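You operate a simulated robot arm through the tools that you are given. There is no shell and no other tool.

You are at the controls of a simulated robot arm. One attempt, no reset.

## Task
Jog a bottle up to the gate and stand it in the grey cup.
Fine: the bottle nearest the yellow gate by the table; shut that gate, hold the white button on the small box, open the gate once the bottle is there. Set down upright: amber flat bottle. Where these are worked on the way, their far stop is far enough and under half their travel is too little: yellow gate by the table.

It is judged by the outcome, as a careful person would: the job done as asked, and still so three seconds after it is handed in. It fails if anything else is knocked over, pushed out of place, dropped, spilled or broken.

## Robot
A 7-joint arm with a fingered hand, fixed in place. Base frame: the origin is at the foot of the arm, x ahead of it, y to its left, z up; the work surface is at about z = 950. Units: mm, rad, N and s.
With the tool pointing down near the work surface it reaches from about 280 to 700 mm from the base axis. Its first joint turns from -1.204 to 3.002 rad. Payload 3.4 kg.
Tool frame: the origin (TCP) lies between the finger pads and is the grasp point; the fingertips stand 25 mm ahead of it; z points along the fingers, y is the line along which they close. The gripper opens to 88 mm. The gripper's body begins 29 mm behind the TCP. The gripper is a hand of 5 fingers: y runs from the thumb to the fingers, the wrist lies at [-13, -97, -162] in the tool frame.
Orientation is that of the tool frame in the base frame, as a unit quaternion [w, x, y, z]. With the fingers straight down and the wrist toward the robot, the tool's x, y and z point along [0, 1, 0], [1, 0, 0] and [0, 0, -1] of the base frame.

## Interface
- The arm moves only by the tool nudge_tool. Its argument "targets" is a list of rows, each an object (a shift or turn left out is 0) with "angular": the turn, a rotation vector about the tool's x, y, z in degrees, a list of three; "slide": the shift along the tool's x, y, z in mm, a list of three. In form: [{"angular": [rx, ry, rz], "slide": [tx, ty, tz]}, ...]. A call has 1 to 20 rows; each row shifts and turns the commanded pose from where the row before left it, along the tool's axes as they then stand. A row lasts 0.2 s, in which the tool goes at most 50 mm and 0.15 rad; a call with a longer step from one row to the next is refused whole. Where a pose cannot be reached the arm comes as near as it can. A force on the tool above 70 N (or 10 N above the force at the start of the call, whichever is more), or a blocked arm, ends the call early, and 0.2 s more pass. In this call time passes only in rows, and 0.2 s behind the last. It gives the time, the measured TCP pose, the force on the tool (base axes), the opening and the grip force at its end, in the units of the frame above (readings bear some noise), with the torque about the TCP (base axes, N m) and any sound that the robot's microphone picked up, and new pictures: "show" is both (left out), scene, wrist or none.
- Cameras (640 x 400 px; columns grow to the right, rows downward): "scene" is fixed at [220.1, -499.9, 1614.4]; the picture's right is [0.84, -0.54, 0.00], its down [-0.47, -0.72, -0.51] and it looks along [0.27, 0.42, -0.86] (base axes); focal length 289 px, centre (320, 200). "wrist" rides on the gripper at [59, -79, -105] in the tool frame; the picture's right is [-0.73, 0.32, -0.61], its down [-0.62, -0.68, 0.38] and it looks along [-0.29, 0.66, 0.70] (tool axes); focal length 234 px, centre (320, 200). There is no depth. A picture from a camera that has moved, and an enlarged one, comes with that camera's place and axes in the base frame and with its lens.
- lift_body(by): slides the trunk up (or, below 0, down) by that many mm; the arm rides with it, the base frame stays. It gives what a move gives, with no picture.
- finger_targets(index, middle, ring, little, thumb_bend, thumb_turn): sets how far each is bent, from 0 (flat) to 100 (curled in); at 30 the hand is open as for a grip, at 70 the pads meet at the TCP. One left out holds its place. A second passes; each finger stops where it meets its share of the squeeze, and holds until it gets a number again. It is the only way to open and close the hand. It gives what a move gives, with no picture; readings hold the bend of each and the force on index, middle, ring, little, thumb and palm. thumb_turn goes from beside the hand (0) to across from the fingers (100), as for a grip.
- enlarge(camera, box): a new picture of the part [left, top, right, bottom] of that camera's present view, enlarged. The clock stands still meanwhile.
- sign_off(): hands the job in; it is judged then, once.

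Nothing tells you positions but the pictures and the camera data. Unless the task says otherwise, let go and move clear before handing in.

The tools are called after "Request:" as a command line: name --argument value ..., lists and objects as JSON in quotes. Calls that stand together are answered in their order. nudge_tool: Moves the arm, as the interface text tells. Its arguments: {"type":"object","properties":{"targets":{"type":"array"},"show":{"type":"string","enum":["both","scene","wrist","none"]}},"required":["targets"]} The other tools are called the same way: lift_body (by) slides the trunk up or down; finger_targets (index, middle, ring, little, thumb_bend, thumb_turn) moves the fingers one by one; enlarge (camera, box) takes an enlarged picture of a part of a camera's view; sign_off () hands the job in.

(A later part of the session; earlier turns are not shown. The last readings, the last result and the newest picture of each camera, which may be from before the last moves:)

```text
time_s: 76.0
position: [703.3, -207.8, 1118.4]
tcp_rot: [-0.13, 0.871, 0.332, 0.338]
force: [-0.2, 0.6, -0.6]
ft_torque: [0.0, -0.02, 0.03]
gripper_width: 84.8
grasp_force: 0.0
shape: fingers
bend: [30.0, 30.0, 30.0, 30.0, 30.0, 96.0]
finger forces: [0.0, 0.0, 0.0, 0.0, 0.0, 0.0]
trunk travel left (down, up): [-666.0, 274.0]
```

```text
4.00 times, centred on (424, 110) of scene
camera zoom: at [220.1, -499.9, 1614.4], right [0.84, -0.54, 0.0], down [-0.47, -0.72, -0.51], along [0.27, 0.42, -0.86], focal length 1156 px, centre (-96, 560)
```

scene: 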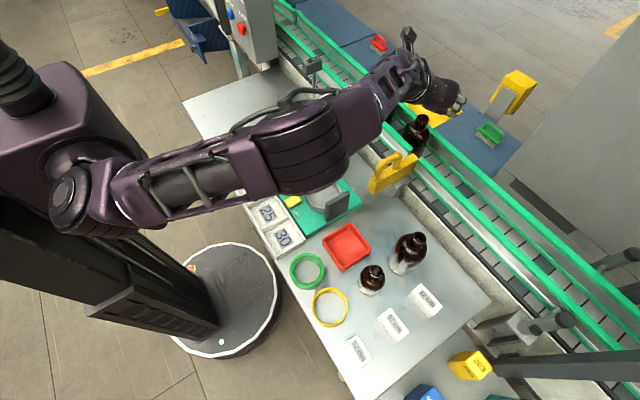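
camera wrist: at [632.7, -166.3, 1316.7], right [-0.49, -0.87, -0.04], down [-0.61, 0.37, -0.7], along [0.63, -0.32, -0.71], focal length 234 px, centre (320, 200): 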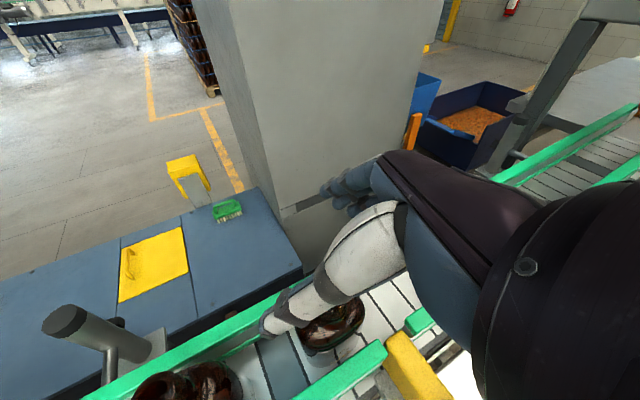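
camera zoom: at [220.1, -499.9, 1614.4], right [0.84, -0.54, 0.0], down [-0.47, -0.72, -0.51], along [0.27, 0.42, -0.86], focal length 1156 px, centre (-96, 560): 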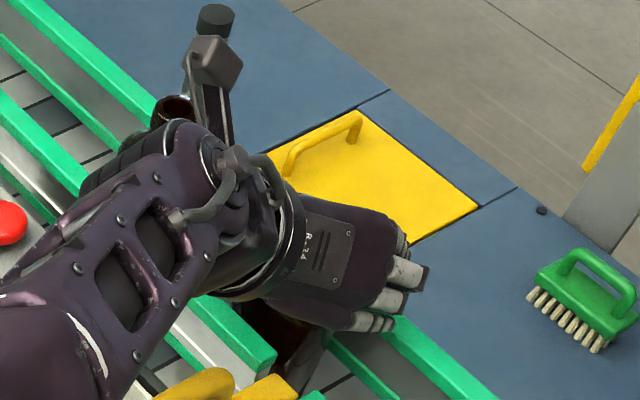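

The rim is centred on the grasp point with no contact yet. I'll close thumb, index and middle gently first.

Request:
finger_targets --index 53 --middle 53 --ring 30 --little 30 --thumb_bend 53

Request:
enlarge --camera "wrist" --box '[180, 160, 420, 310]'

```text
time_s: 77.0
position: [703.2, -208.5, 1119.9]
tcp_rot: [-0.13, 0.871, 0.332, 0.339]
force: [0.1, -0.3, -0.5]
ft_torque: [0.01, 0.03, 0.0]
gripper_width: 35.6
grasp_force: 0.1
shape: fingers
bend: [53.0, 53.0, 30.0, 30.0, 53.0, 98.0]
finger forces: [0.0, 0.1, 0.0, 0.0, 0.0, 0.1]
trunk travel left (down, up): [-666.0, 274.0]
```

```text
2.67 times, centred on (300, 235) of wrist
camera zoom: at [630.5, -166.8, 1236.8], right [-0.49, -0.87, -0.04], down [-0.61, 0.37, -0.7], along [0.63, -0.32, -0.71], focal length 624 px, centre (373, 107)
```

zoom: 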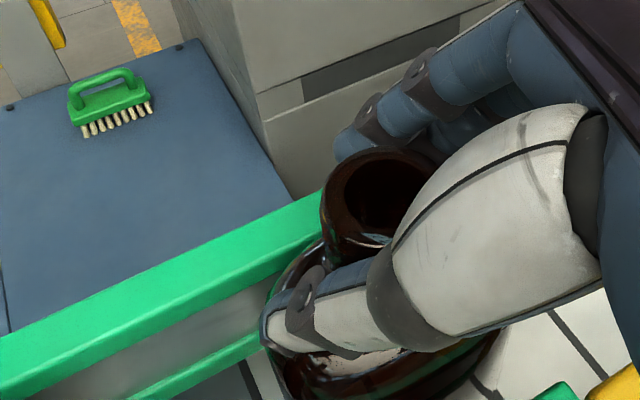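

At this roll only the index opposes the thumb on the neck, and it sits very near the rim; the middle finger would press on the shoulder. I'll open the middle finger again and lower ~7 mm for a better hold on the neck.

Request:
finger_targets --index 48 --middle 30 --ring 30 --little 30 --thumb_bend 48

Request:
lift_body --by -7

Request:
enlarge --camera "wrist" --box '[180, 160, 420, 310]'

```text
time_s: 78.0
position: [703.3, -207.6, 1119.2]
tcp_rot: [-0.13, 0.871, 0.332, 0.338]
force: [-0.1, -0.8, -0.1]
ft_torque: [-0.03, 0.02, 0.03]
gripper_width: 45.3
grasp_force: 0.0
shape: fingers
bend: [48.0, 30.0, 30.0, 30.0, 48.0, 98.0]
finger forces: [0.1, 0.0, 0.1, 0.1, 0.0, 0.0]
trunk travel left (down, up): [-666.0, 274.0]
```

```text
time_s: 78.5
position: [702.9, -206.9, 1112.5]
tcp_rot: [-0.13, 0.871, 0.333, 0.338]
force: [0.0, -0.7, 2.0]
ft_torque: [0.06, 0.01, 0.02]
gripper_width: 46.2
grasp_force: 0.7
shape: fingers
bend: [48.0, 30.0, 30.0, 30.0, 48.0, 97.0]
finger forces: [0.0, 0.1, 0.0, 0.0, 0.9, 0.0]
trunk travel left (down, up): [-659.0, 281.0]
```

```text
2.67 times, centred on (300, 235) of wrist
camera zoom: at [630.1, -166.7, 1230.2], right [-0.49, -0.87, -0.04], down [-0.6, 0.37, -0.7], along [0.63, -0.32, -0.71], focal length 624 px, centre (373, 107)
```

zoom: 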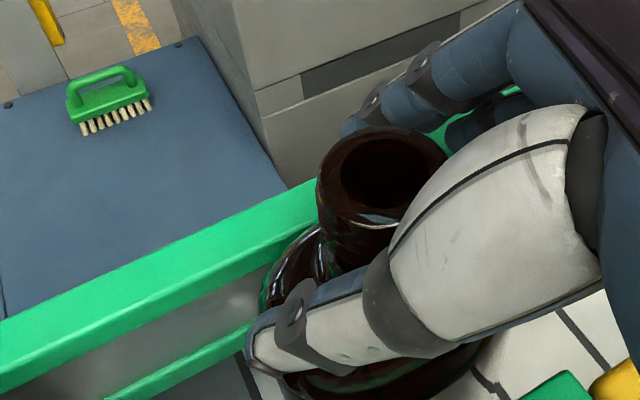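

The thumb tip just touched the shoulder (2 N). I'll back up 3 mm and then close index and thumb on the neck.

Request:
lift_body --by 3

Request:
finger_targets --index 56 --thumb_bend 56

Request:
enlarge --camera "wrist" --box '[180, 160, 420, 310]'

```text
time_s: 79.0
position: [703.9, -208.0, 1114.7]
tcp_rot: [-0.129, 0.871, 0.332, 0.338]
force: [-0.8, 0.4, -0.1]
ft_torque: [-0.01, -0.02, -0.01]
gripper_width: 45.7
grasp_force: 0.1
shape: fingers
bend: [48.0, 30.0, 30.0, 30.0, 48.0, 98.0]
finger forces: [0.1, 0.0, 0.1, 0.0, 0.0, 0.0]
trunk travel left (down, up): [-662.0, 278.0]
```

```text
time_s: 80.0
position: [703.8, -207.3, 1115.3]
tcp_rot: [-0.129, 0.871, 0.332, 0.339]
force: [-0.1, 0.4, -0.1]
ft_torque: [0.05, -0.04, -0.01]
gripper_width: 30.0
grasp_force: 0.1
shape: fingers
bend: [56.0, 30.0, 30.0, 30.0, 55.0, 98.0]
finger forces: [0.0, 0.0, 0.0, 0.0, 0.6, 0.1]
trunk travel left (down, up): [-662.0, 278.0]
```

```text
2.67 times, centred on (300, 235) of wrist
camera zoom: at [630.3, -166.6, 1233.0], right [-0.49, -0.87, -0.04], down [-0.61, 0.37, -0.7], along [0.63, -0.32, -0.71], focal length 624 px, centre (373, 107)
```

zoom: 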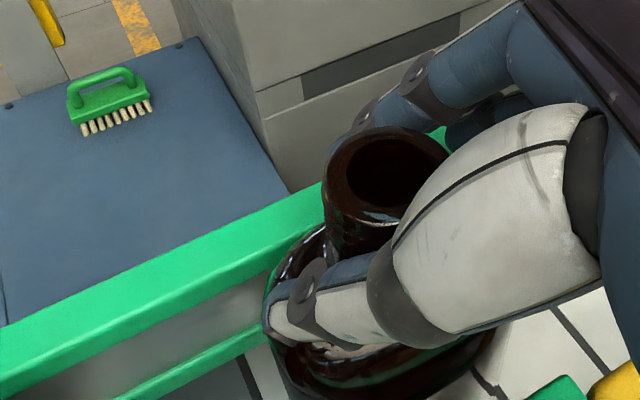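

Request:
finger_targets --index 62 --thumb_bend 60

Request:
enlarge --camera "wrist" --box '[180, 160, 420, 310]'

```text
time_s: 81.0
position: [702.1, -206.7, 1115.8]
tcp_rot: [-0.131, 0.871, 0.332, 0.338]
force: [-1.0, 1.4, 0.8]
ft_torque: [0.02, -0.01, -0.01]
gripper_width: 18.7
grasp_force: 0.1
shape: fingers
bend: [62.0, 30.0, 30.0, 30.0, 59.0, 99.0]
finger forces: [0.0, 0.0, 0.0, 0.0, 0.6, 0.0]
trunk travel left (down, up): [-662.0, 278.0]
```

```text
2.67 times, centred on (300, 235) of wrist
camera zoom: at [630.4, -166.6, 1232.8], right [-0.49, -0.87, -0.04], down [-0.61, 0.37, -0.7], along [0.63, -0.32, -0.71], focal length 624 px, centre (373, 107)
```

zoom: 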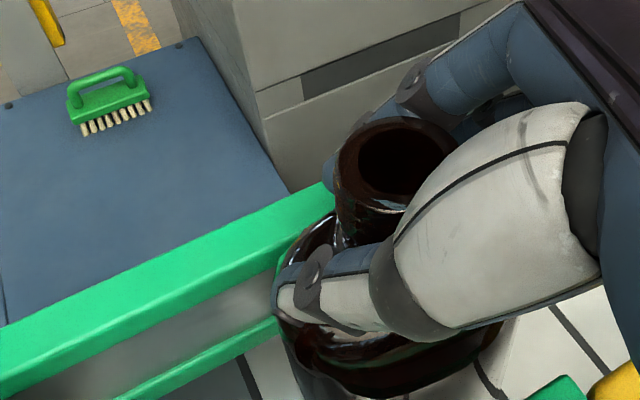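

The index is passing above the rim while the thumb nudged the bottle a few mm, so this roll isn't quite right. I'll open, rise, and roll the hand further (heading 60°, tilt 55°) so thumb, index and middle all land on the neck.

Request:
finger_targets --index 30 --middle 30 --ring 30 --little 30 --thumb_bend 30

Request:
lift_body --by 75

Request:
nudge_tool --targets '[{"slide": [-5, -5, -8]}, {"angular": [0, 6.5, 0]}, {"angular": [0, 6.5, 0]}, {"angular": [-4.9, 0, 3.45]}, {"angular": [-4.9, 0, 3.45]}]' --show "both"

Request:
enlarge --camera "scene" --box '[360, 60, 488, 160]'

```text
time_s: 82.0
position: [703.2, -207.6, 1114.9]
tcp_rot: [-0.13, 0.871, 0.333, 0.339]
force: [0.0, -0.3, 0.1]
ft_torque: [0.04, -0.02, -0.03]
gripper_width: 84.8
grasp_force: 0.1
shape: fingers
bend: [30.0, 30.0, 30.0, 30.0, 30.0, 96.0]
finger forces: [0.1, 0.0, 0.0, 0.0, 0.0, 0.1]
trunk travel left (down, up): [-662.0, 278.0]
```

```text
time_s: 83.2
position: [703.5, -207.5, 1189.3]
tcp_rot: [-0.13, 0.871, 0.332, 0.338]
force: [-0.3, 0.2, 0.0]
ft_torque: [-0.01, 0.0, 0.02]
gripper_width: 84.5
grasp_force: 0.1
shape: fingers
bend: [30.0, 30.0, 30.0, 30.0, 30.0, 96.0]
finger forces: [0.0, 0.0, 0.0, 0.1, 0.1, 0.1]
trunk travel left (down, up): [-737.0, 203.0]
```

```text
time_s: 84.4
position: [693.5, -209.8, 1193.4]
tcp_rot: [-0.122, 0.856, 0.227, 0.449]
force: [-0.1, 0.0, -0.2]
ft_torque: [0.01, 0.0, -0.02]
gripper_width: 84.7
grasp_force: 0.0
shape: fingers
bend: [30.0, 30.0, 30.0, 30.0, 30.0, 96.0]
finger forces: [0.1, 0.0, 0.1, 0.0, 0.1, 0.1]
trunk travel left (down, up): [-737.0, 203.0]
camera wrist: at [608.8, -167.3, 1301.3], right [-0.63, -0.73, -0.26], down [-0.37, 0.58, -0.73], along [0.68, -0.36, -0.64], focal length 234 px, centre (320, 200)
```

scene: 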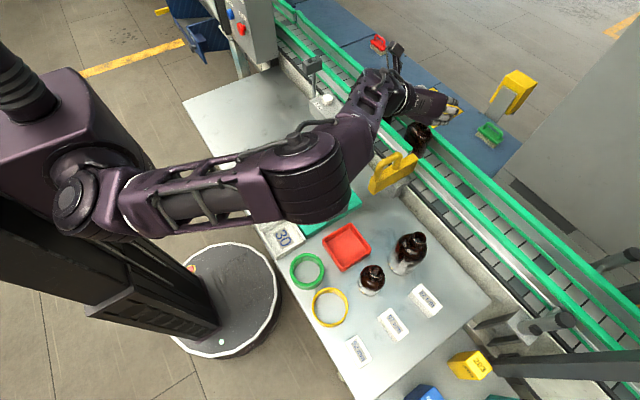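
wrist: 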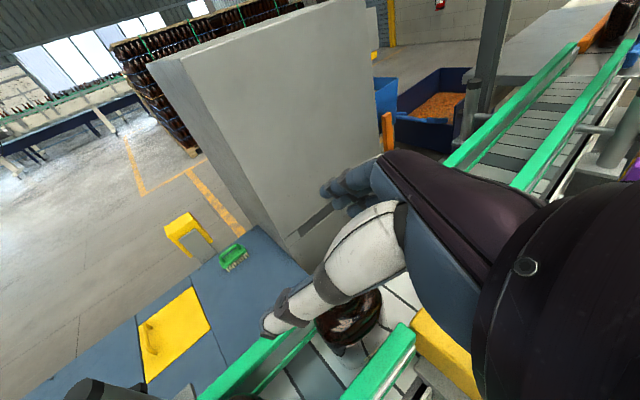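

```text
4.00 times, centred on (424, 110) of scene
camera zoom: at [220.1, -499.9, 1614.4], right [0.84, -0.54, 0.0], down [-0.47, -0.72, -0.51], along [0.27, 0.42, -0.86], focal length 1156 px, centre (-96, 560)
```

zoom: 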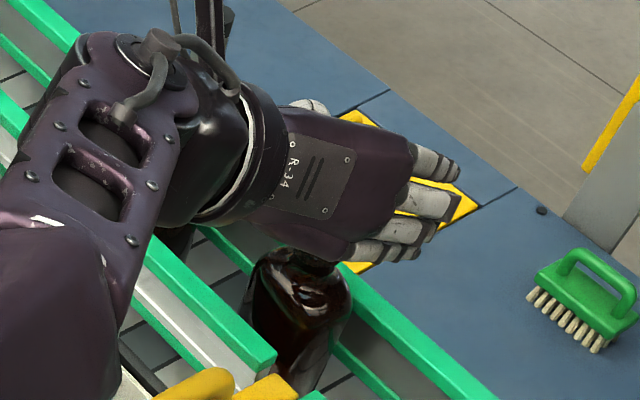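

I'll back off a little to see the neck clearly and re-measure it, since the thumb shifted it slightly.

Request:
nudge_tool --targets '[{"slide": [0, 0, -30]}, {"slide": [0, 0, -30]}, {"slide": [10, 0, -25]}]' --show "none"

Request:
enlarge --camera "wrist" --box '[200, 200, 360, 300]'

Request:
enlarge --camera "scene" --box '[380, 80, 476, 140]'

```text
time_s: 85.2
position: [633.6, -241.4, 1247.4]
tcp_rot: [-0.121, 0.856, 0.227, 0.448]
force: [0.1, -0.3, -0.2]
ft_torque: [0.0, 0.0, 0.0]
gripper_width: 84.7
grasp_force: 0.1
shape: fingers
bend: [30.0, 30.0, 30.0, 30.0, 30.0, 96.0]
finger forces: [0.0, 0.1, 0.0, 0.0, 0.0, 0.0]
trunk travel left (down, up): [-737.0, 203.0]
```

```text
4.00 times, centred on (280, 250) of wrist
camera zoom: at [550.5, -199.8, 1357.4], right [-0.63, -0.73, -0.25], down [-0.37, 0.57, -0.73], along [0.68, -0.36, -0.64], focal length 937 px, centre (480, 0)
```

zoom: 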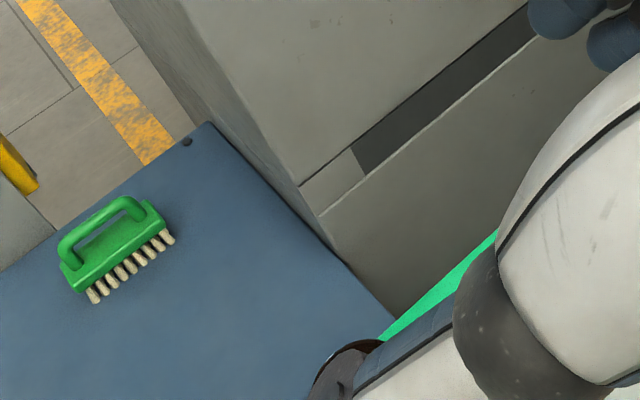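

```text
6.67 times, centred on (428, 110) of scene
camera zoom: at [220.1, -499.9, 1614.4], right [0.84, -0.54, 0.0], down [-0.47, -0.72, -0.51], along [0.27, 0.42, -0.86], focal length 1926 px, centre (-400, 800)
```

zoom: 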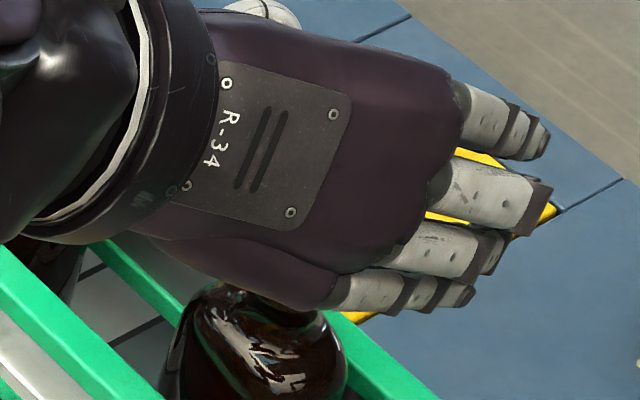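

Request:
finger_targets --thumb_turn 20

Request:
nudge_tool --targets '[{"slide": [-8, 0, 12]}, {"slide": [-8, 0, 12]}]' --show "wrist"

```text
time_s: 86.2
position: [636.2, -242.0, 1247.8]
tcp_rot: [-0.122, 0.856, 0.227, 0.449]
force: [0.4, -0.6, -0.1]
ft_torque: [0.05, -0.01, 0.02]
gripper_width: 109.6
grasp_force: 0.0
shape: fingers
bend: [30.0, 30.0, 30.0, 30.0, 30.0, 20.0]
finger forces: [0.0, 0.0, 0.0, 0.0, 0.0, 0.1]
trunk travel left (down, up): [-737.0, 203.0]
```

```text
time_s: 86.8
position: [647.0, -236.6, 1222.7]
tcp_rot: [-0.122, 0.856, 0.227, 0.448]
force: [0.0, 0.1, 0.0]
ft_torque: [-0.02, -0.04, -0.02]
gripper_width: 109.6
grasp_force: 0.0
shape: fingers
bend: [30.0, 30.0, 30.0, 30.0, 30.0, 20.0]
finger forces: [0.0, 0.0, 0.1, 0.1, 0.0, 0.1]
trunk travel left (down, up): [-737.0, 203.0]
camera wrist: at [562.3, -195.6, 1330.7], right [-0.63, -0.73, -0.25], down [-0.37, 0.58, -0.73], along [0.68, -0.36, -0.64], focal length 234 px, centre (320, 200)
```

wrist: 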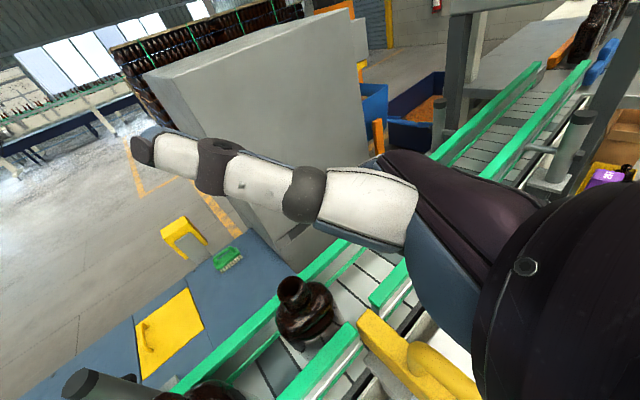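

Request:
enlarge --camera "wrist" --box '[240, 250, 368, 350]'

```text
4.00 times, centred on (304, 300) of wrist
camera zoom: at [562.3, -195.6, 1330.7], right [-0.63, -0.73, -0.25], down [-0.37, 0.58, -0.73], along [0.68, -0.36, -0.64], focal length 937 px, centre (384, -200)
```

zoom: 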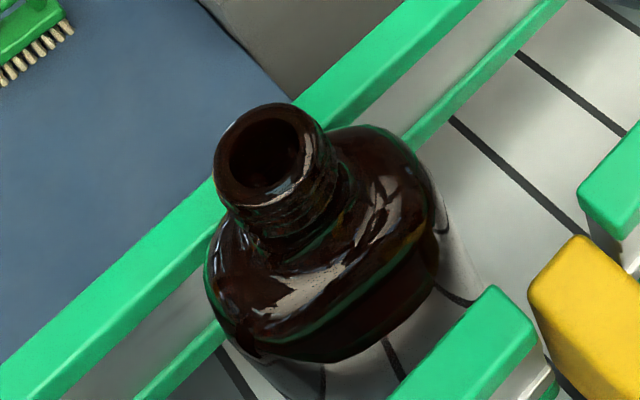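

The neck is now at about (710,-209), top z≈1121, ~29 mm across. I'll curl ring and little away, bring the thumb back opposite, and go above the neck with the grasp point at (702.6,-213).

Request:
finger_targets --ring 100 --little 100 --thumb_turn 98

Request:
nudge_tool --targets '[{"slide": [2.5, 2.5, 22.5]}, {"slide": [2.5, 2.5, 22.5]}, {"slide": [2.5, 2.5, 22.5]}]' --show "none"

Request:
lift_body --by -45

Request:
enlarge --camera "wrist" --box '[200, 150, 440, 330]'

Request:
enlarge --camera "scene" --box '[360, 60, 488, 160]'

```text
time_s: 87.8
position: [646.7, -237.8, 1221.6]
tcp_rot: [-0.122, 0.855, 0.227, 0.449]
force: [-0.3, -0.6, -0.1]
ft_torque: [-0.03, 0.01, -0.01]
gripper_width: 84.6
grasp_force: 0.0
shape: fingers
bend: [30.0, 30.0, 100.0, 100.0, 30.0, 95.0]
finger forces: [0.0, 0.1, 0.0, 0.1, 0.1, 0.0]
trunk travel left (down, up): [-737.0, 203.0]
```

```text
time_s: 88.6
position: [703.6, -211.9, 1189.4]
tcp_rot: [-0.12, 0.856, 0.227, 0.449]
force: [0.1, 1.1, 0.3]
ft_torque: [0.03, 0.0, 0.0]
gripper_width: 84.3
grasp_force: 0.0
shape: fingers
bend: [30.0, 30.0, 100.0, 100.0, 30.0, 96.0]
finger forces: [0.0, 0.0, 0.0, 0.1, 0.0, 0.0]
trunk travel left (down, up): [-737.0, 203.0]
```

```text
time_s: 89.5
position: [701.9, -213.4, 1145.7]
tcp_rot: [-0.122, 0.856, 0.227, 0.449]
force: [0.1, -0.7, -0.2]
ft_torque: [-0.06, 0.0, 0.02]
gripper_width: 84.9
grasp_force: 0.1
shape: fingers
bend: [30.0, 30.0, 100.0, 100.0, 30.0, 96.0]
finger forces: [0.0, 0.0, 0.1, 0.0, 0.0, 0.0]
trunk travel left (down, up): [-692.0, 248.0]
```

```text
2.22 times, centred on (320, 240) of wrist
camera zoom: at [616.8, -171.2, 1253.7], right [-0.63, -0.73, -0.25], down [-0.37, 0.57, -0.73], along [0.68, -0.36, -0.64], focal length 520 px, centre (320, 111)
```

zoom: 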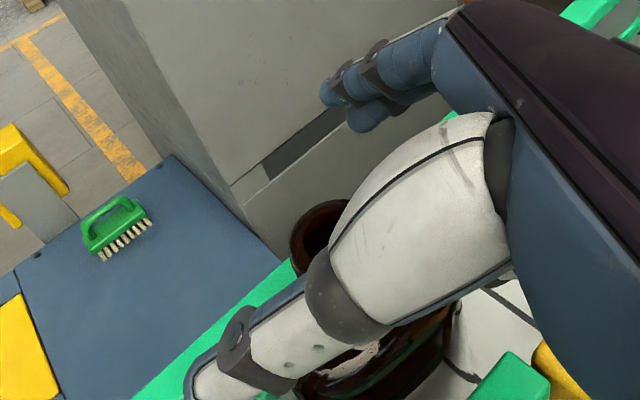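

```text
4.00 times, centred on (424, 110) of scene
camera zoom: at [220.1, -499.9, 1614.4], right [0.84, -0.54, 0.0], down [-0.47, -0.72, -0.51], along [0.27, 0.42, -0.86], focal length 1156 px, centre (-96, 560)
```

zoom: 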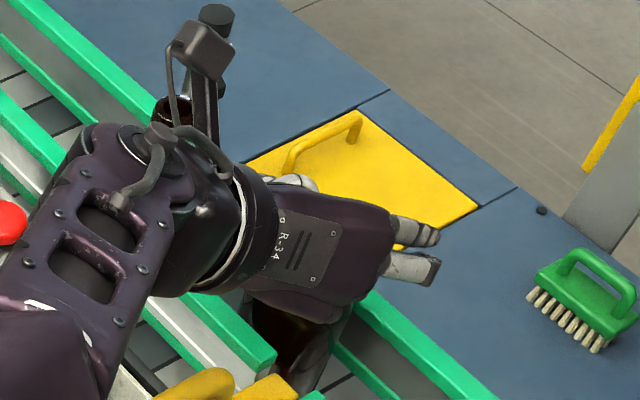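

Request:
lift_body --by -25

Request:
lift_body --by -9

Request:
enlarge --camera "wrist" --box '[200, 150, 440, 330]'

```text
time_s: 90.2
position: [702.5, -212.4, 1121.3]
tcp_rot: [-0.121, 0.856, 0.227, 0.449]
force: [-0.1, -0.2, -0.2]
ft_torque: [0.04, -0.02, 0.01]
gripper_width: 84.7
grasp_force: 0.1
shape: fingers
bend: [30.0, 30.0, 100.0, 100.0, 30.0, 96.0]
finger forces: [0.0, 0.0, 0.1, 0.1, 0.0, 0.0]
trunk travel left (down, up): [-667.0, 273.0]
```

```text
time_s: 90.7
position: [702.1, -213.9, 1111.1]
tcp_rot: [-0.121, 0.856, 0.227, 0.448]
force: [0.2, -0.5, -0.7]
ft_torque: [0.02, 0.03, 0.0]
gripper_width: 84.7
grasp_force: 0.0
shape: fingers
bend: [30.0, 30.0, 100.0, 100.0, 30.0, 96.0]
finger forces: [0.2, 0.0, 0.1, 0.0, 0.1, 0.1]
trunk travel left (down, up): [-658.0, 282.0]
```

```text
2.22 times, centred on (320, 240) of wrist
camera zoom: at [616.9, -171.3, 1219.6], right [-0.63, -0.73, -0.25], down [-0.37, 0.57, -0.73], along [0.68, -0.36, -0.64], focal length 520 px, centre (320, 111)
```

zoom: 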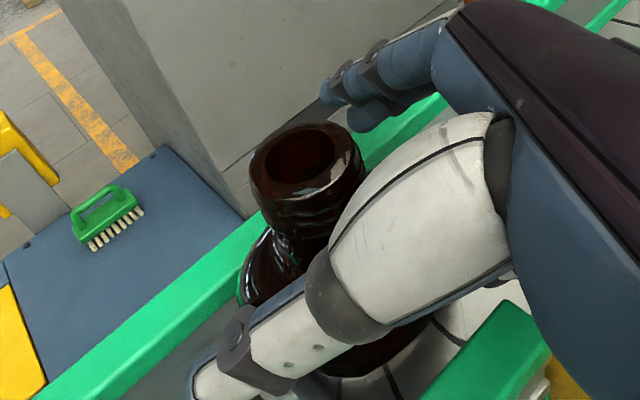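

The rim is positioned as planned relative to the hand (index and thumb should both meet the neck). Closing index and thumb gently.

Request:
finger_targets --index 52 --thumb_bend 50

Request:
enlarge --camera "wrist" --box '[200, 150, 440, 330]'

```text
time_s: 91.7
position: [701.2, -213.5, 1109.4]
tcp_rot: [-0.122, 0.856, 0.226, 0.449]
force: [0.6, 0.4, 0.0]
ft_torque: [-0.01, 0.0, -0.01]
gripper_width: 40.1
grasp_force: 0.1
shape: fingers
bend: [52.0, 30.0, 100.0, 100.0, 50.0, 98.0]
finger forces: [0.0, 0.0, 0.0, 0.0, 0.2, 0.1]
trunk travel left (down, up): [-658.0, 282.0]
```

```text
2.22 times, centred on (320, 240) of wrist
camera zoom: at [617.0, -171.4, 1219.6], right [-0.63, -0.73, -0.25], down [-0.37, 0.57, -0.73], along [0.68, -0.36, -0.64], focal length 520 px, centre (320, 111)
```

zoom: 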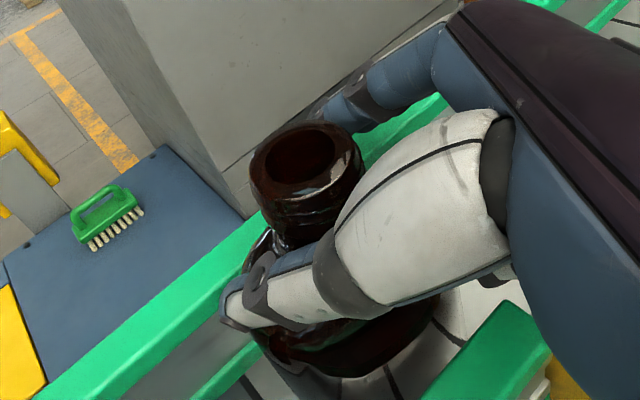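

Request:
finger_targets --index 59 --thumb_bend 53

Request:
enlarge --camera "wrist" --box '[200, 150, 440, 330]'

```text
time_s: 92.7
position: [700.9, -214.1, 1110.9]
tcp_rot: [-0.122, 0.856, 0.227, 0.449]
force: [0.0, 0.0, 0.4]
ft_torque: [0.04, -0.01, 0.04]
gripper_width: 30.0
grasp_force: 0.2
shape: fingers
bend: [59.0, 30.0, 100.0, 100.0, 52.0, 98.0]
finger forces: [0.0, 0.0, 0.1, 0.1, 0.4, 0.0]
trunk travel left (down, up): [-658.0, 282.0]
```

```text
2.22 times, centred on (320, 240) of wrist
camera zoom: at [616.9, -171.2, 1219.7], right [-0.63, -0.73, -0.25], down [-0.37, 0.57, -0.73], along [0.68, -0.36, -0.64], focal length 520 px, centre (320, 111)
```

zoom: 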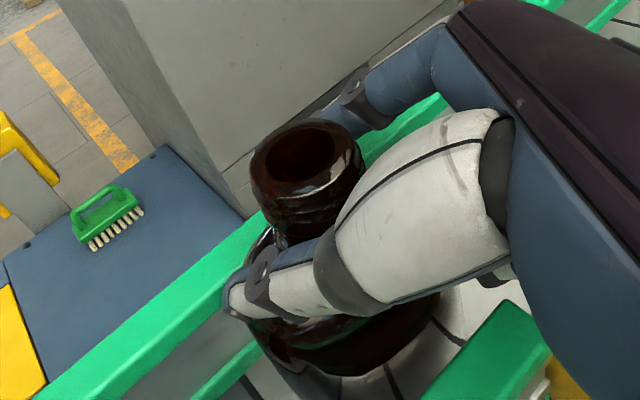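

Request:
finger_targets --index 64 --thumb_bend 54

Request:
enlarge --camera "wrist" --box '[200, 150, 440, 330]'

```text
time_s: 93.7
position: [702.5, -212.4, 1111.9]
tcp_rot: [-0.121, 0.856, 0.227, 0.448]
force: [-0.3, 0.8, 0.7]
ft_torque: [0.02, -0.02, 0.04]
gripper_width: 23.6
grasp_force: 0.0
shape: fingers
bend: [64.0, 30.0, 100.0, 100.0, 53.0, 98.0]
finger forces: [0.1, 0.0, 0.0, 0.1, 0.8, 0.0]
trunk travel left (down, up): [-658.0, 282.0]
```

```text
2.22 times, centred on (320, 240) of wrist
camera zoom: at [616.9, -171.2, 1219.7], right [-0.63, -0.73, -0.25], down [-0.37, 0.57, -0.73], along [0.68, -0.36, -0.64], focal length 520 px, centre (320, 111)
```

zoom: 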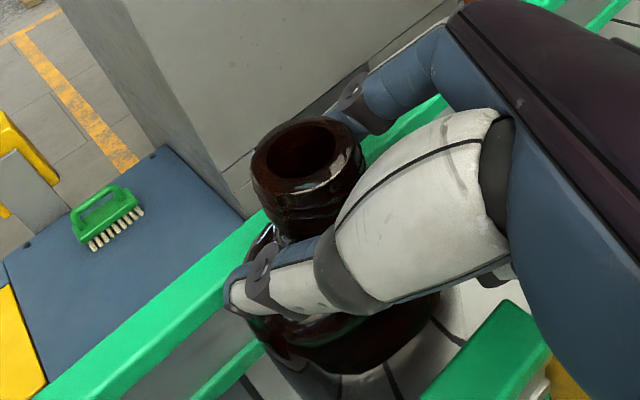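

Request:
finger_targets --index 72

Request:
enlarge --camera "wrist" --box '[260, 150, 388, 230]'

Request:
enlarge --camera "scene" --box '[390, 90, 454, 130]'

```text
time_s: 94.7
position: [701.9, -213.5, 1110.2]
tcp_rot: [-0.121, 0.856, 0.227, 0.449]
force: [0.4, 0.3, 0.5]
ft_torque: [0.01, 0.0, -0.01]
gripper_width: 15.5
grasp_force: 2.0
shape: fingers
bend: [72.0, 30.0, 100.0, 100.0, 53.0, 98.0]
finger forces: [1.5, 0.0, 0.3, 0.0, 1.3, 0.1]
trunk travel left (down, up): [-658.0, 282.0]
```

```text
5.00 times, centred on (324, 190) of wrist
camera zoom: at [616.9, -171.4, 1219.7], right [-0.63, -0.73, -0.25], down [-0.37, 0.57, -0.73], along [0.68, -0.36, -0.64], focal length 1171 px, centre (300, 250)
```

zoom: 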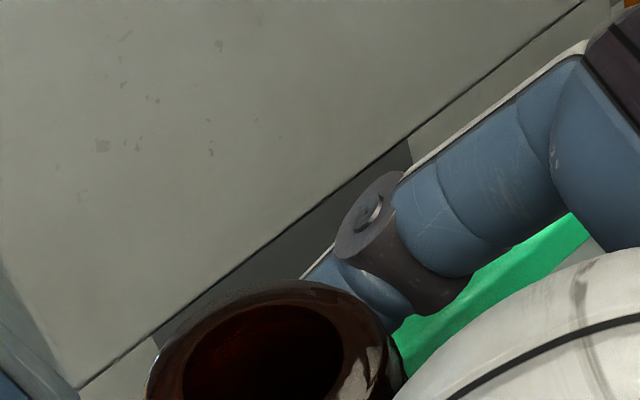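

```text
10.00 times, centred on (422, 110) of scene
camera zoom: at [220.1, -499.9, 1614.4], right [0.84, -0.54, 0.0], down [-0.47, -0.72, -0.51], along [0.27, 0.42, -0.86], focal length 2889 px, centre (-700, 1100)
```

zoom: 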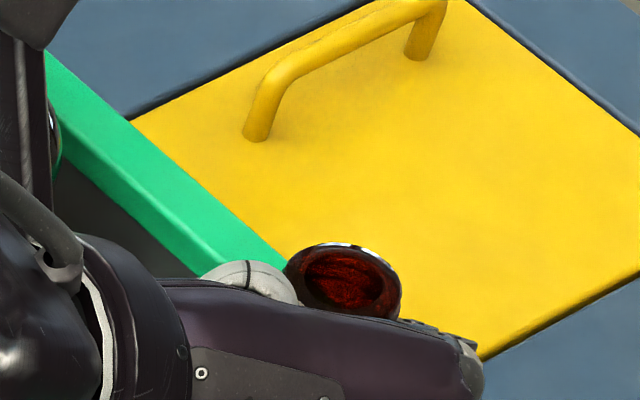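

Index (1.5 N) and thumb (1.3 N) now both hold the neck. I'll bring the middle finger in gently for a tripod hold, then firm up.

Request:
finger_targets --middle 60

Request:
finger_targets --middle 66

```text
time_s: 95.7
position: [701.7, -212.8, 1111.1]
tcp_rot: [-0.121, 0.856, 0.226, 0.449]
force: [0.6, -0.4, 1.6]
ft_torque: [-0.01, -0.03, 0.01]
gripper_width: 15.8
grasp_force: 2.6
shape: fingers
bend: [72.0, 57.0, 100.0, 100.0, 52.0, 98.0]
finger forces: [0.9, 1.8, 0.2, 0.0, 2.0, 0.0]
trunk travel left (down, up): [-658.0, 282.0]
```

```text
time_s: 96.7
position: [702.6, -212.5, 1111.7]
tcp_rot: [-0.122, 0.856, 0.227, 0.449]
force: [-0.6, -0.7, 0.8]
ft_torque: [0.0, -0.03, 0.04]
gripper_width: 15.4
grasp_force: 2.3
shape: fingers
bend: [72.0, 62.0, 100.0, 100.0, 52.0, 98.0]
finger forces: [0.1, 2.4, 0.0, 0.0, 2.9, 0.0]
trunk travel left (down, up): [-658.0, 282.0]
```

Request:
finger_targets --index 80 --thumb_bend 57

Request:
enlarge --camera "wrist" --box '[200, 150, 440, 330]'

Request:
enlarge --camera "scene" --box '[370, 70, 466, 130]'

```text
time_s: 97.7
position: [701.4, -213.2, 1110.1]
tcp_rot: [-0.122, 0.856, 0.226, 0.449]
force: [-0.2, -0.3, 0.5]
ft_torque: [-0.08, 0.01, 0.01]
gripper_width: 13.0
grasp_force: 9.2
shape: fingers
bend: [77.0, 64.0, 100.0, 100.0, 53.0, 98.0]
finger forces: [6.7, 1.4, 2.8, 0.0, 7.0, 0.0]
trunk travel left (down, up): [-658.0, 282.0]
```

```text
2.22 times, centred on (320, 240) of wrist
camera zoom: at [617.0, -171.5, 1219.6], right [-0.63, -0.73, -0.25], down [-0.37, 0.57, -0.73], along [0.68, -0.36, -0.64], focal length 520 px, centre (320, 111)
```

zoom: 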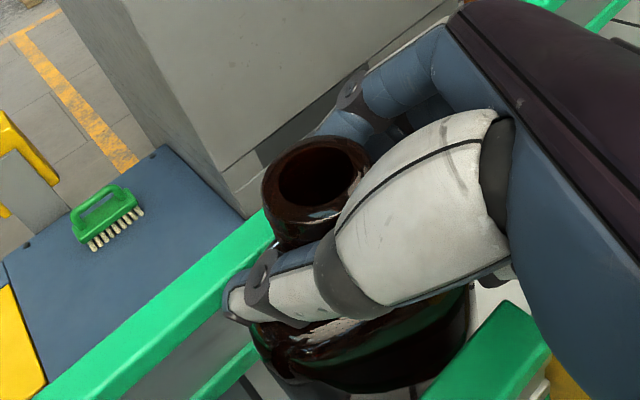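

```text
6.67 times, centred on (418, 100) of scene
camera zoom: at [220.1, -499.9, 1614.4], right [0.84, -0.54, 0.0], down [-0.47, -0.72, -0.51], along [0.27, 0.42, -0.86], focal length 1926 px, centre (-333, 867)
```

zoom: 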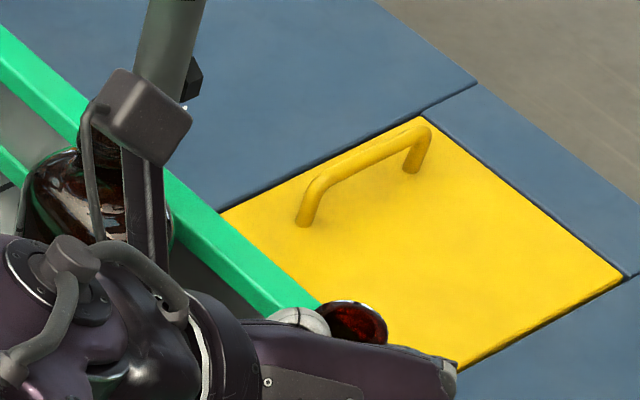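

The bottle is pinched (index 6.7 N, thumb 7 N). I'll firm the squeeze slightly before lifting.

Request:
finger_targets --index 84 --middle 67 --thumb_bend 60

Request:
enlarge --camera "wrist" --box '[200, 150, 440, 330]'

```text
time_s: 98.7
position: [701.9, -212.8, 1111.6]
tcp_rot: [-0.122, 0.856, 0.226, 0.448]
force: [-0.1, 0.4, 0.8]
ft_torque: [-0.04, 0.02, 0.0]
gripper_width: 12.0
grasp_force: 10.3
shape: fingers
bend: [77.0, 64.0, 100.0, 100.0, 55.0, 98.0]
finger forces: [6.9, 1.8, 3.0, 0.0, 8.4, 0.0]
trunk travel left (down, up): [-658.0, 282.0]
```

```text
2.22 times, centred on (320, 240) of wrist
camera zoom: at [616.9, -171.5, 1219.6], right [-0.63, -0.73, -0.25], down [-0.37, 0.57, -0.73], along [0.68, -0.36, -0.64], focal length 520 px, centre (320, 111)
```

zoom: 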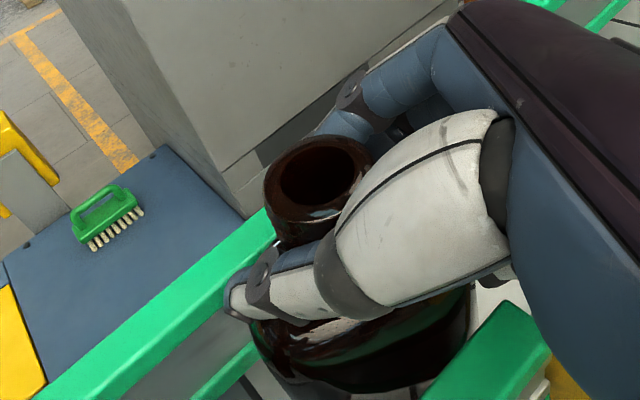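

Solid four-point hold (~10 N). A small trial lift of 15 mm.

Request:
lift_body --by 15

Request:
enlarge --camera "wrist" --box '[200, 150, 440, 330]'

Request:
enlarge --camera "scene" --box '[360, 60, 488, 160]'

```text
time_s: 99.4
position: [703.3, -213.1, 1125.8]
tcp_rot: [-0.121, 0.856, 0.226, 0.449]
force: [0.0, -0.2, -1.6]
ft_torque: [0.01, -0.04, -0.02]
gripper_width: 12.3
grasp_force: 8.2
shape: fingers
bend: [78.0, 64.0, 100.0, 100.0, 55.0, 98.0]
finger forces: [6.3, 1.6, 0.1, 0.1, 8.6, 0.0]
trunk travel left (down, up): [-673.0, 267.0]
```

```text
2.22 times, centred on (320, 240) of wrist
camera zoom: at [617.4, -171.5, 1234.3], right [-0.63, -0.73, -0.25], down [-0.37, 0.57, -0.73], along [0.68, -0.36, -0.64], focal length 520 px, centre (320, 111)
```

zoom: 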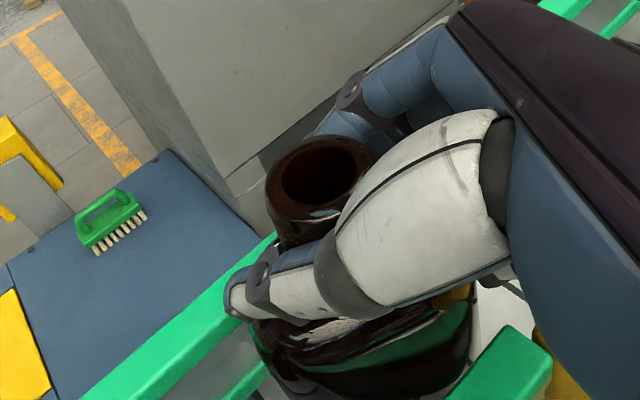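

```text
4.00 times, centred on (424, 110) of scene
camera zoom: at [220.1, -499.9, 1614.4], right [0.84, -0.54, 0.0], down [-0.47, -0.72, -0.51], along [0.27, 0.42, -0.86], focal length 1156 px, centre (-96, 560)
```

zoom: 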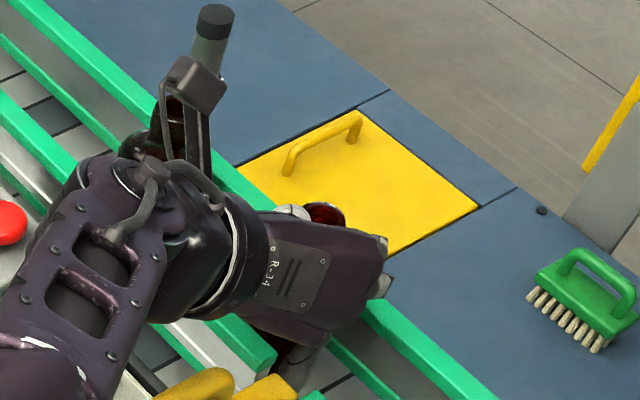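

The bottle's weight (~1.6 N) is on the hand and the grip holds. Lifting another 115 mm straight up to clear rails and gate handle.

Request:
lift_body --by 45

Request:
enlarge --camera "wrist" --box '[200, 150, 440, 330]'

Request:
lift_body --by 75

Request:
enlarge --camera "scene" --box '[330, 20, 490, 120]'

Request:
enlarge --camera "wrist" --box '[200, 150, 440, 330]'

```text
time_s: 100.2
position: [702.8, -214.5, 1170.1]
tcp_rot: [-0.123, 0.856, 0.226, 0.448]
force: [-0.2, 1.0, -1.7]
ft_torque: [-0.03, -0.01, -0.01]
gripper_width: 12.1
grasp_force: 8.4
shape: fingers
bend: [78.0, 64.0, 100.0, 100.0, 55.0, 98.0]
finger forces: [6.1, 1.5, 0.1, 0.0, 8.5, 0.0]
trunk travel left (down, up): [-718.0, 222.0]
```

```text
2.22 times, centred on (320, 240) of wrist
camera zoom: at [617.4, -171.6, 1279.3], right [-0.63, -0.73, -0.25], down [-0.37, 0.57, -0.73], along [0.68, -0.36, -0.64], focal length 520 px, centre (320, 111)
```

zoom: 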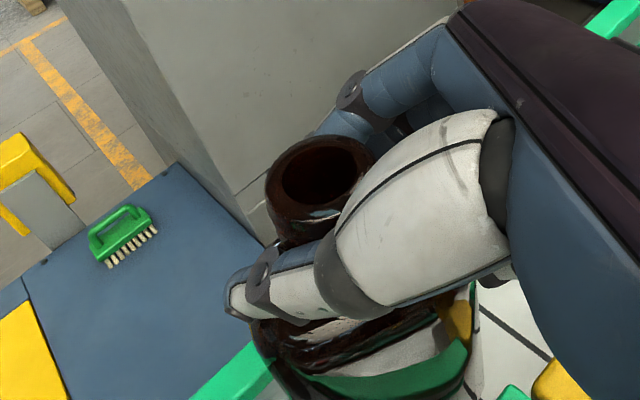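

```text
time_s: 101.4
position: [703.9, -213.9, 1245.2]
tcp_rot: [-0.121, 0.856, 0.227, 0.448]
force: [-0.1, 0.7, -2.1]
ft_torque: [-0.03, 0.03, -0.03]
gripper_width: 12.1
grasp_force: 8.5
shape: fingers
bend: [78.0, 64.0, 100.0, 100.0, 55.0, 98.0]
finger forces: [6.2, 1.5, 0.2, 0.0, 8.4, 0.1]
trunk travel left (down, up): [-793.0, 147.0]
```

```text
4.00 times, centred on (410, 70) of scene
camera zoom: at [220.1, -499.9, 1614.4], right [0.84, -0.54, 0.0], down [-0.47, -0.72, -0.51], along [0.27, 0.42, -0.86], focal length 1156 px, centre (-40, 720)
```

zoom: 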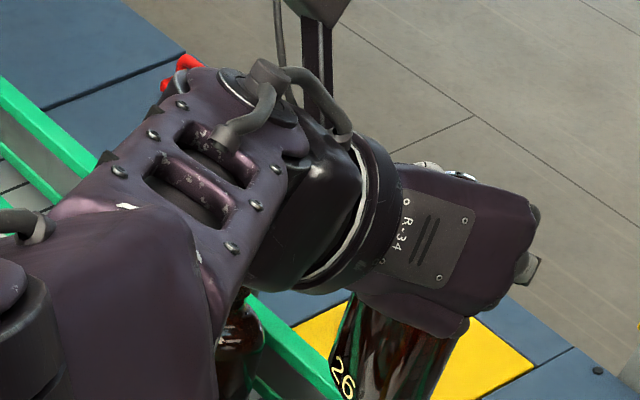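

```text
2.22 times, centred on (320, 240) of wrist
camera zoom: at [617.5, -171.6, 1354.3], right [-0.63, -0.73, -0.25], down [-0.37, 0.57, -0.73], along [0.68, -0.36, -0.64], focal length 520 px, centre (320, 111)
```

zoom: 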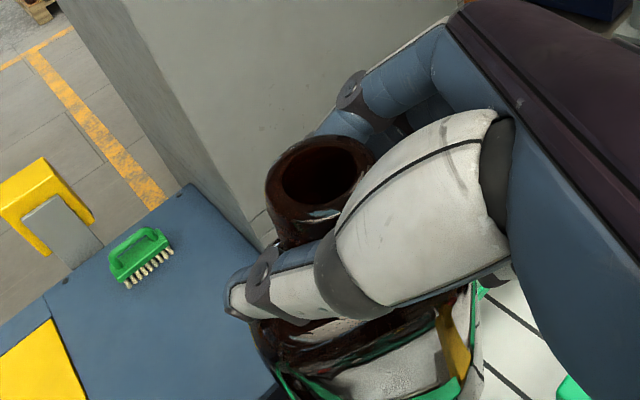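

The bottle is held upright, its base about 35 mm above the gate handle's top. With this rolled grip my knuckles would hit the dark plate beside the cup, so I'll first set the bottle down on the clear table area near (555,-150) and regrasp it with a vertical hand. Moving there at height now.

Request:
nudge_tool --targets '[{"slide": [-4, -9, -6]}, {"slide": [-7.3, -16.6, -10.5]}, {"slide": [-7.3, -16.6, -10.5]}, {"slide": [-7.3, -16.6, -10.5]}, {"slide": [-7.3, -16.6, -10.5]}, {"slide": [-7.3, -16.6, -10.5]}, {"slide": [-7.3, -16.6, -10.5]}, {"slide": [-7.3, -16.6, -10.5]}, {"slide": [-3, -7, -4]}]' --show "both"

```text
time_s: 103.4
position: [548.1, -150.4, 1247.6]
tcp_rot: [-0.121, 0.856, 0.226, 0.449]
force: [0.5, -0.5, -2.0]
ft_torque: [-0.04, -0.02, 0.02]
gripper_width: 12.0
grasp_force: 7.6
shape: fingers
bend: [78.0, 65.0, 100.0, 100.0, 55.0, 98.0]
finger forces: [5.7, 1.3, 0.1, 0.0, 7.9, 0.1]
trunk travel left (down, up): [-793.0, 147.0]
camera wrist: at [462.8, -107.7, 1355.6], right [-0.63, -0.73, -0.25], down [-0.37, 0.57, -0.73], along [0.68, -0.36, -0.64], focal length 234 px, centre (320, 200)
```

scene: 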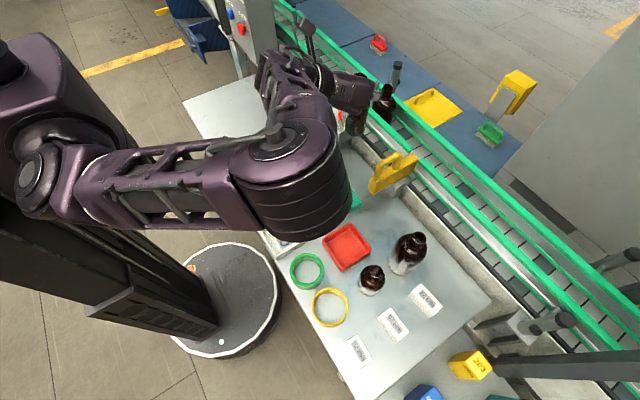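
wrist: 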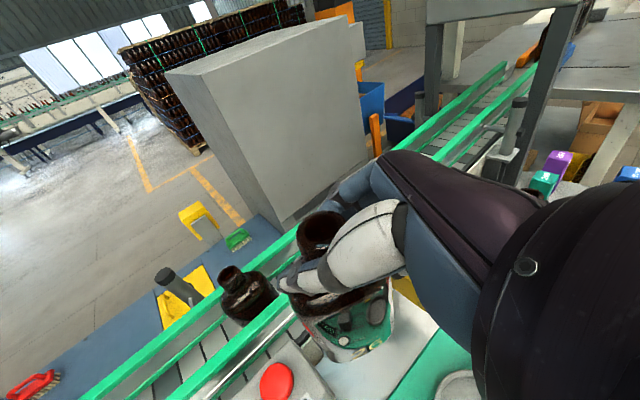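

Request:
enlarge --camera "wrist" --box '[240, 190, 432, 390]'

Request:
enlarge --camera "scene" --box '[330, 60, 426, 140]'

```text
2.00 times, centred on (336, 290) of wrist
camera zoom: at [462.8, -107.7, 1355.6], right [-0.63, -0.73, -0.25], down [-0.37, 0.57, -0.73], along [0.68, -0.36, -0.64], focal length 468 px, centre (288, 20)
```

zoom: 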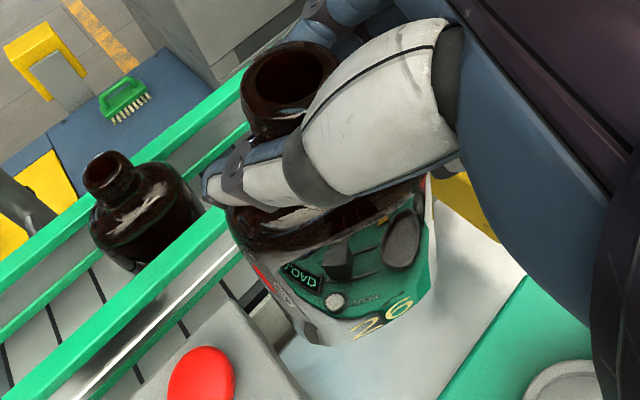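

```text
5.00 times, centred on (378, 100) of scene
camera zoom: at [220.1, -499.9, 1614.4], right [0.84, -0.54, 0.0], down [-0.47, -0.72, -0.51], along [0.27, 0.42, -0.86], focal length 1444 px, centre (30, 700)
```

zoom: 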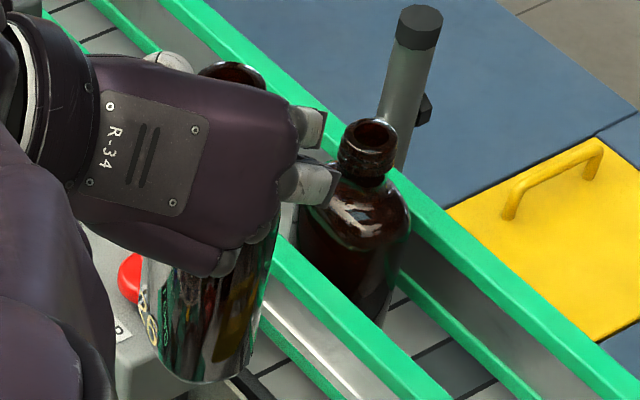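

The bottle hangs essentially vertical. The landing spot around (558,-153) is clear table between the panel edge (x≈510) and the conveyor wall. I'll shift slightly and lower 100 mm, then measure the base height.

Request:
nudge_tool --targets '[{"slide": [2, 6, 2.5]}]' --show "none"

Request:
lift_body --by -100

Request:
enlarge --camera "scene" --box '[320, 80, 448, 180]'

Request:
enlarge --camera "wrist" --box '[240, 190, 432, 390]'

```text
time_s: 103.8
position: [554.0, -153.4, 1246.4]
tcp_rot: [-0.122, 0.856, 0.227, 0.449]
force: [-0.2, -0.8, -0.6]
ft_torque: [0.01, -0.03, 0.03]
gripper_width: 11.8
grasp_force: 7.7
shape: fingers
bend: [78.0, 65.0, 100.0, 100.0, 55.0, 98.0]
finger forces: [5.9, 1.4, 0.1, 0.0, 7.9, 0.0]
trunk travel left (down, up): [-793.0, 147.0]
```

```text
time_s: 105.1
position: [553.7, -153.1, 1145.5]
tcp_rot: [-0.122, 0.856, 0.226, 0.448]
force: [0.5, -0.3, -1.8]
ft_torque: [0.04, 0.0, 0.01]
gripper_width: 11.7
grasp_force: 7.4
shape: fingers
bend: [78.0, 65.0, 100.0, 100.0, 55.0, 98.0]
finger forces: [5.8, 1.3, 0.1, 0.0, 7.8, 0.0]
trunk travel left (down, up): [-693.0, 247.0]
```

```text
4.00 times, centred on (384, 130) of scene
camera zoom: at [220.1, -499.9, 1614.4], right [0.84, -0.54, 0.0], down [-0.47, -0.72, -0.51], along [0.27, 0.42, -0.86], focal length 1156 px, centre (64, 480)
```

zoom: 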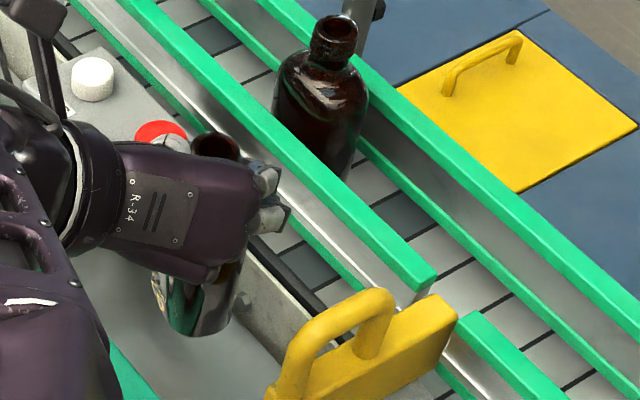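

```text
2.00 times, centred on (336, 290) of wrist
camera zoom: at [468.8, -111.2, 1255.2], right [-0.63, -0.73, -0.25], down [-0.37, 0.57, -0.73], along [0.68, -0.36, -0.64], focal length 468 px, centre (288, 20)
```

zoom: 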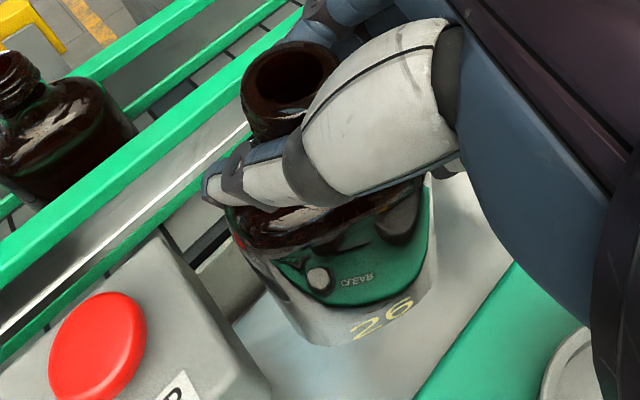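

The base looks to be about 65–70 mm above the table (bottle ≈133 mm tall). Lowering 45 mm, then fine steps.

Request:
lift_body --by -45

Request:
enlarge --camera "scene" --box '[320, 100, 416, 180]'

Request:
enlarge --camera "wrist" --box '[240, 190, 432, 390]'

```text
time_s: 106.0
position: [553.3, -153.7, 1101.8]
tcp_rot: [-0.122, 0.856, 0.226, 0.449]
force: [0.6, -0.1, -1.7]
ft_torque: [-0.03, 0.01, -0.02]
gripper_width: 11.5
grasp_force: 7.9
shape: fingers
bend: [78.0, 65.0, 100.0, 100.0, 55.0, 98.0]
finger forces: [5.7, 1.3, 0.3, 0.0, 7.8, 0.1]
trunk travel left (down, up): [-648.0, 292.0]
```

```text
5.00 times, centred on (368, 140) of scene
camera zoom: at [220.1, -499.9, 1614.4], right [0.84, -0.54, 0.0], down [-0.47, -0.72, -0.51], along [0.27, 0.42, -0.86], focal length 1444 px, centre (80, 500)
```

zoom: 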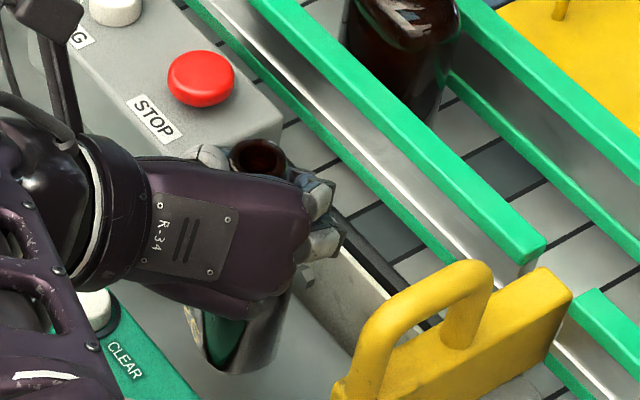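

```text
2.00 times, centred on (336, 290) of wrist
camera zoom: at [468.8, -111.2, 1210.1], right [-0.63, -0.73, -0.25], down [-0.37, 0.57, -0.73], along [0.68, -0.36, -0.64], focal length 468 px, centre (288, 20)
```

zoom: 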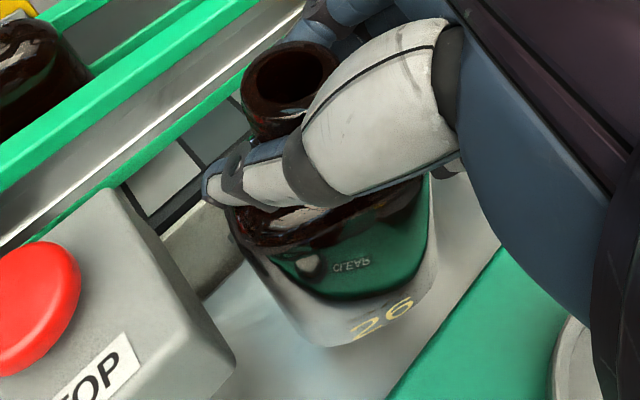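

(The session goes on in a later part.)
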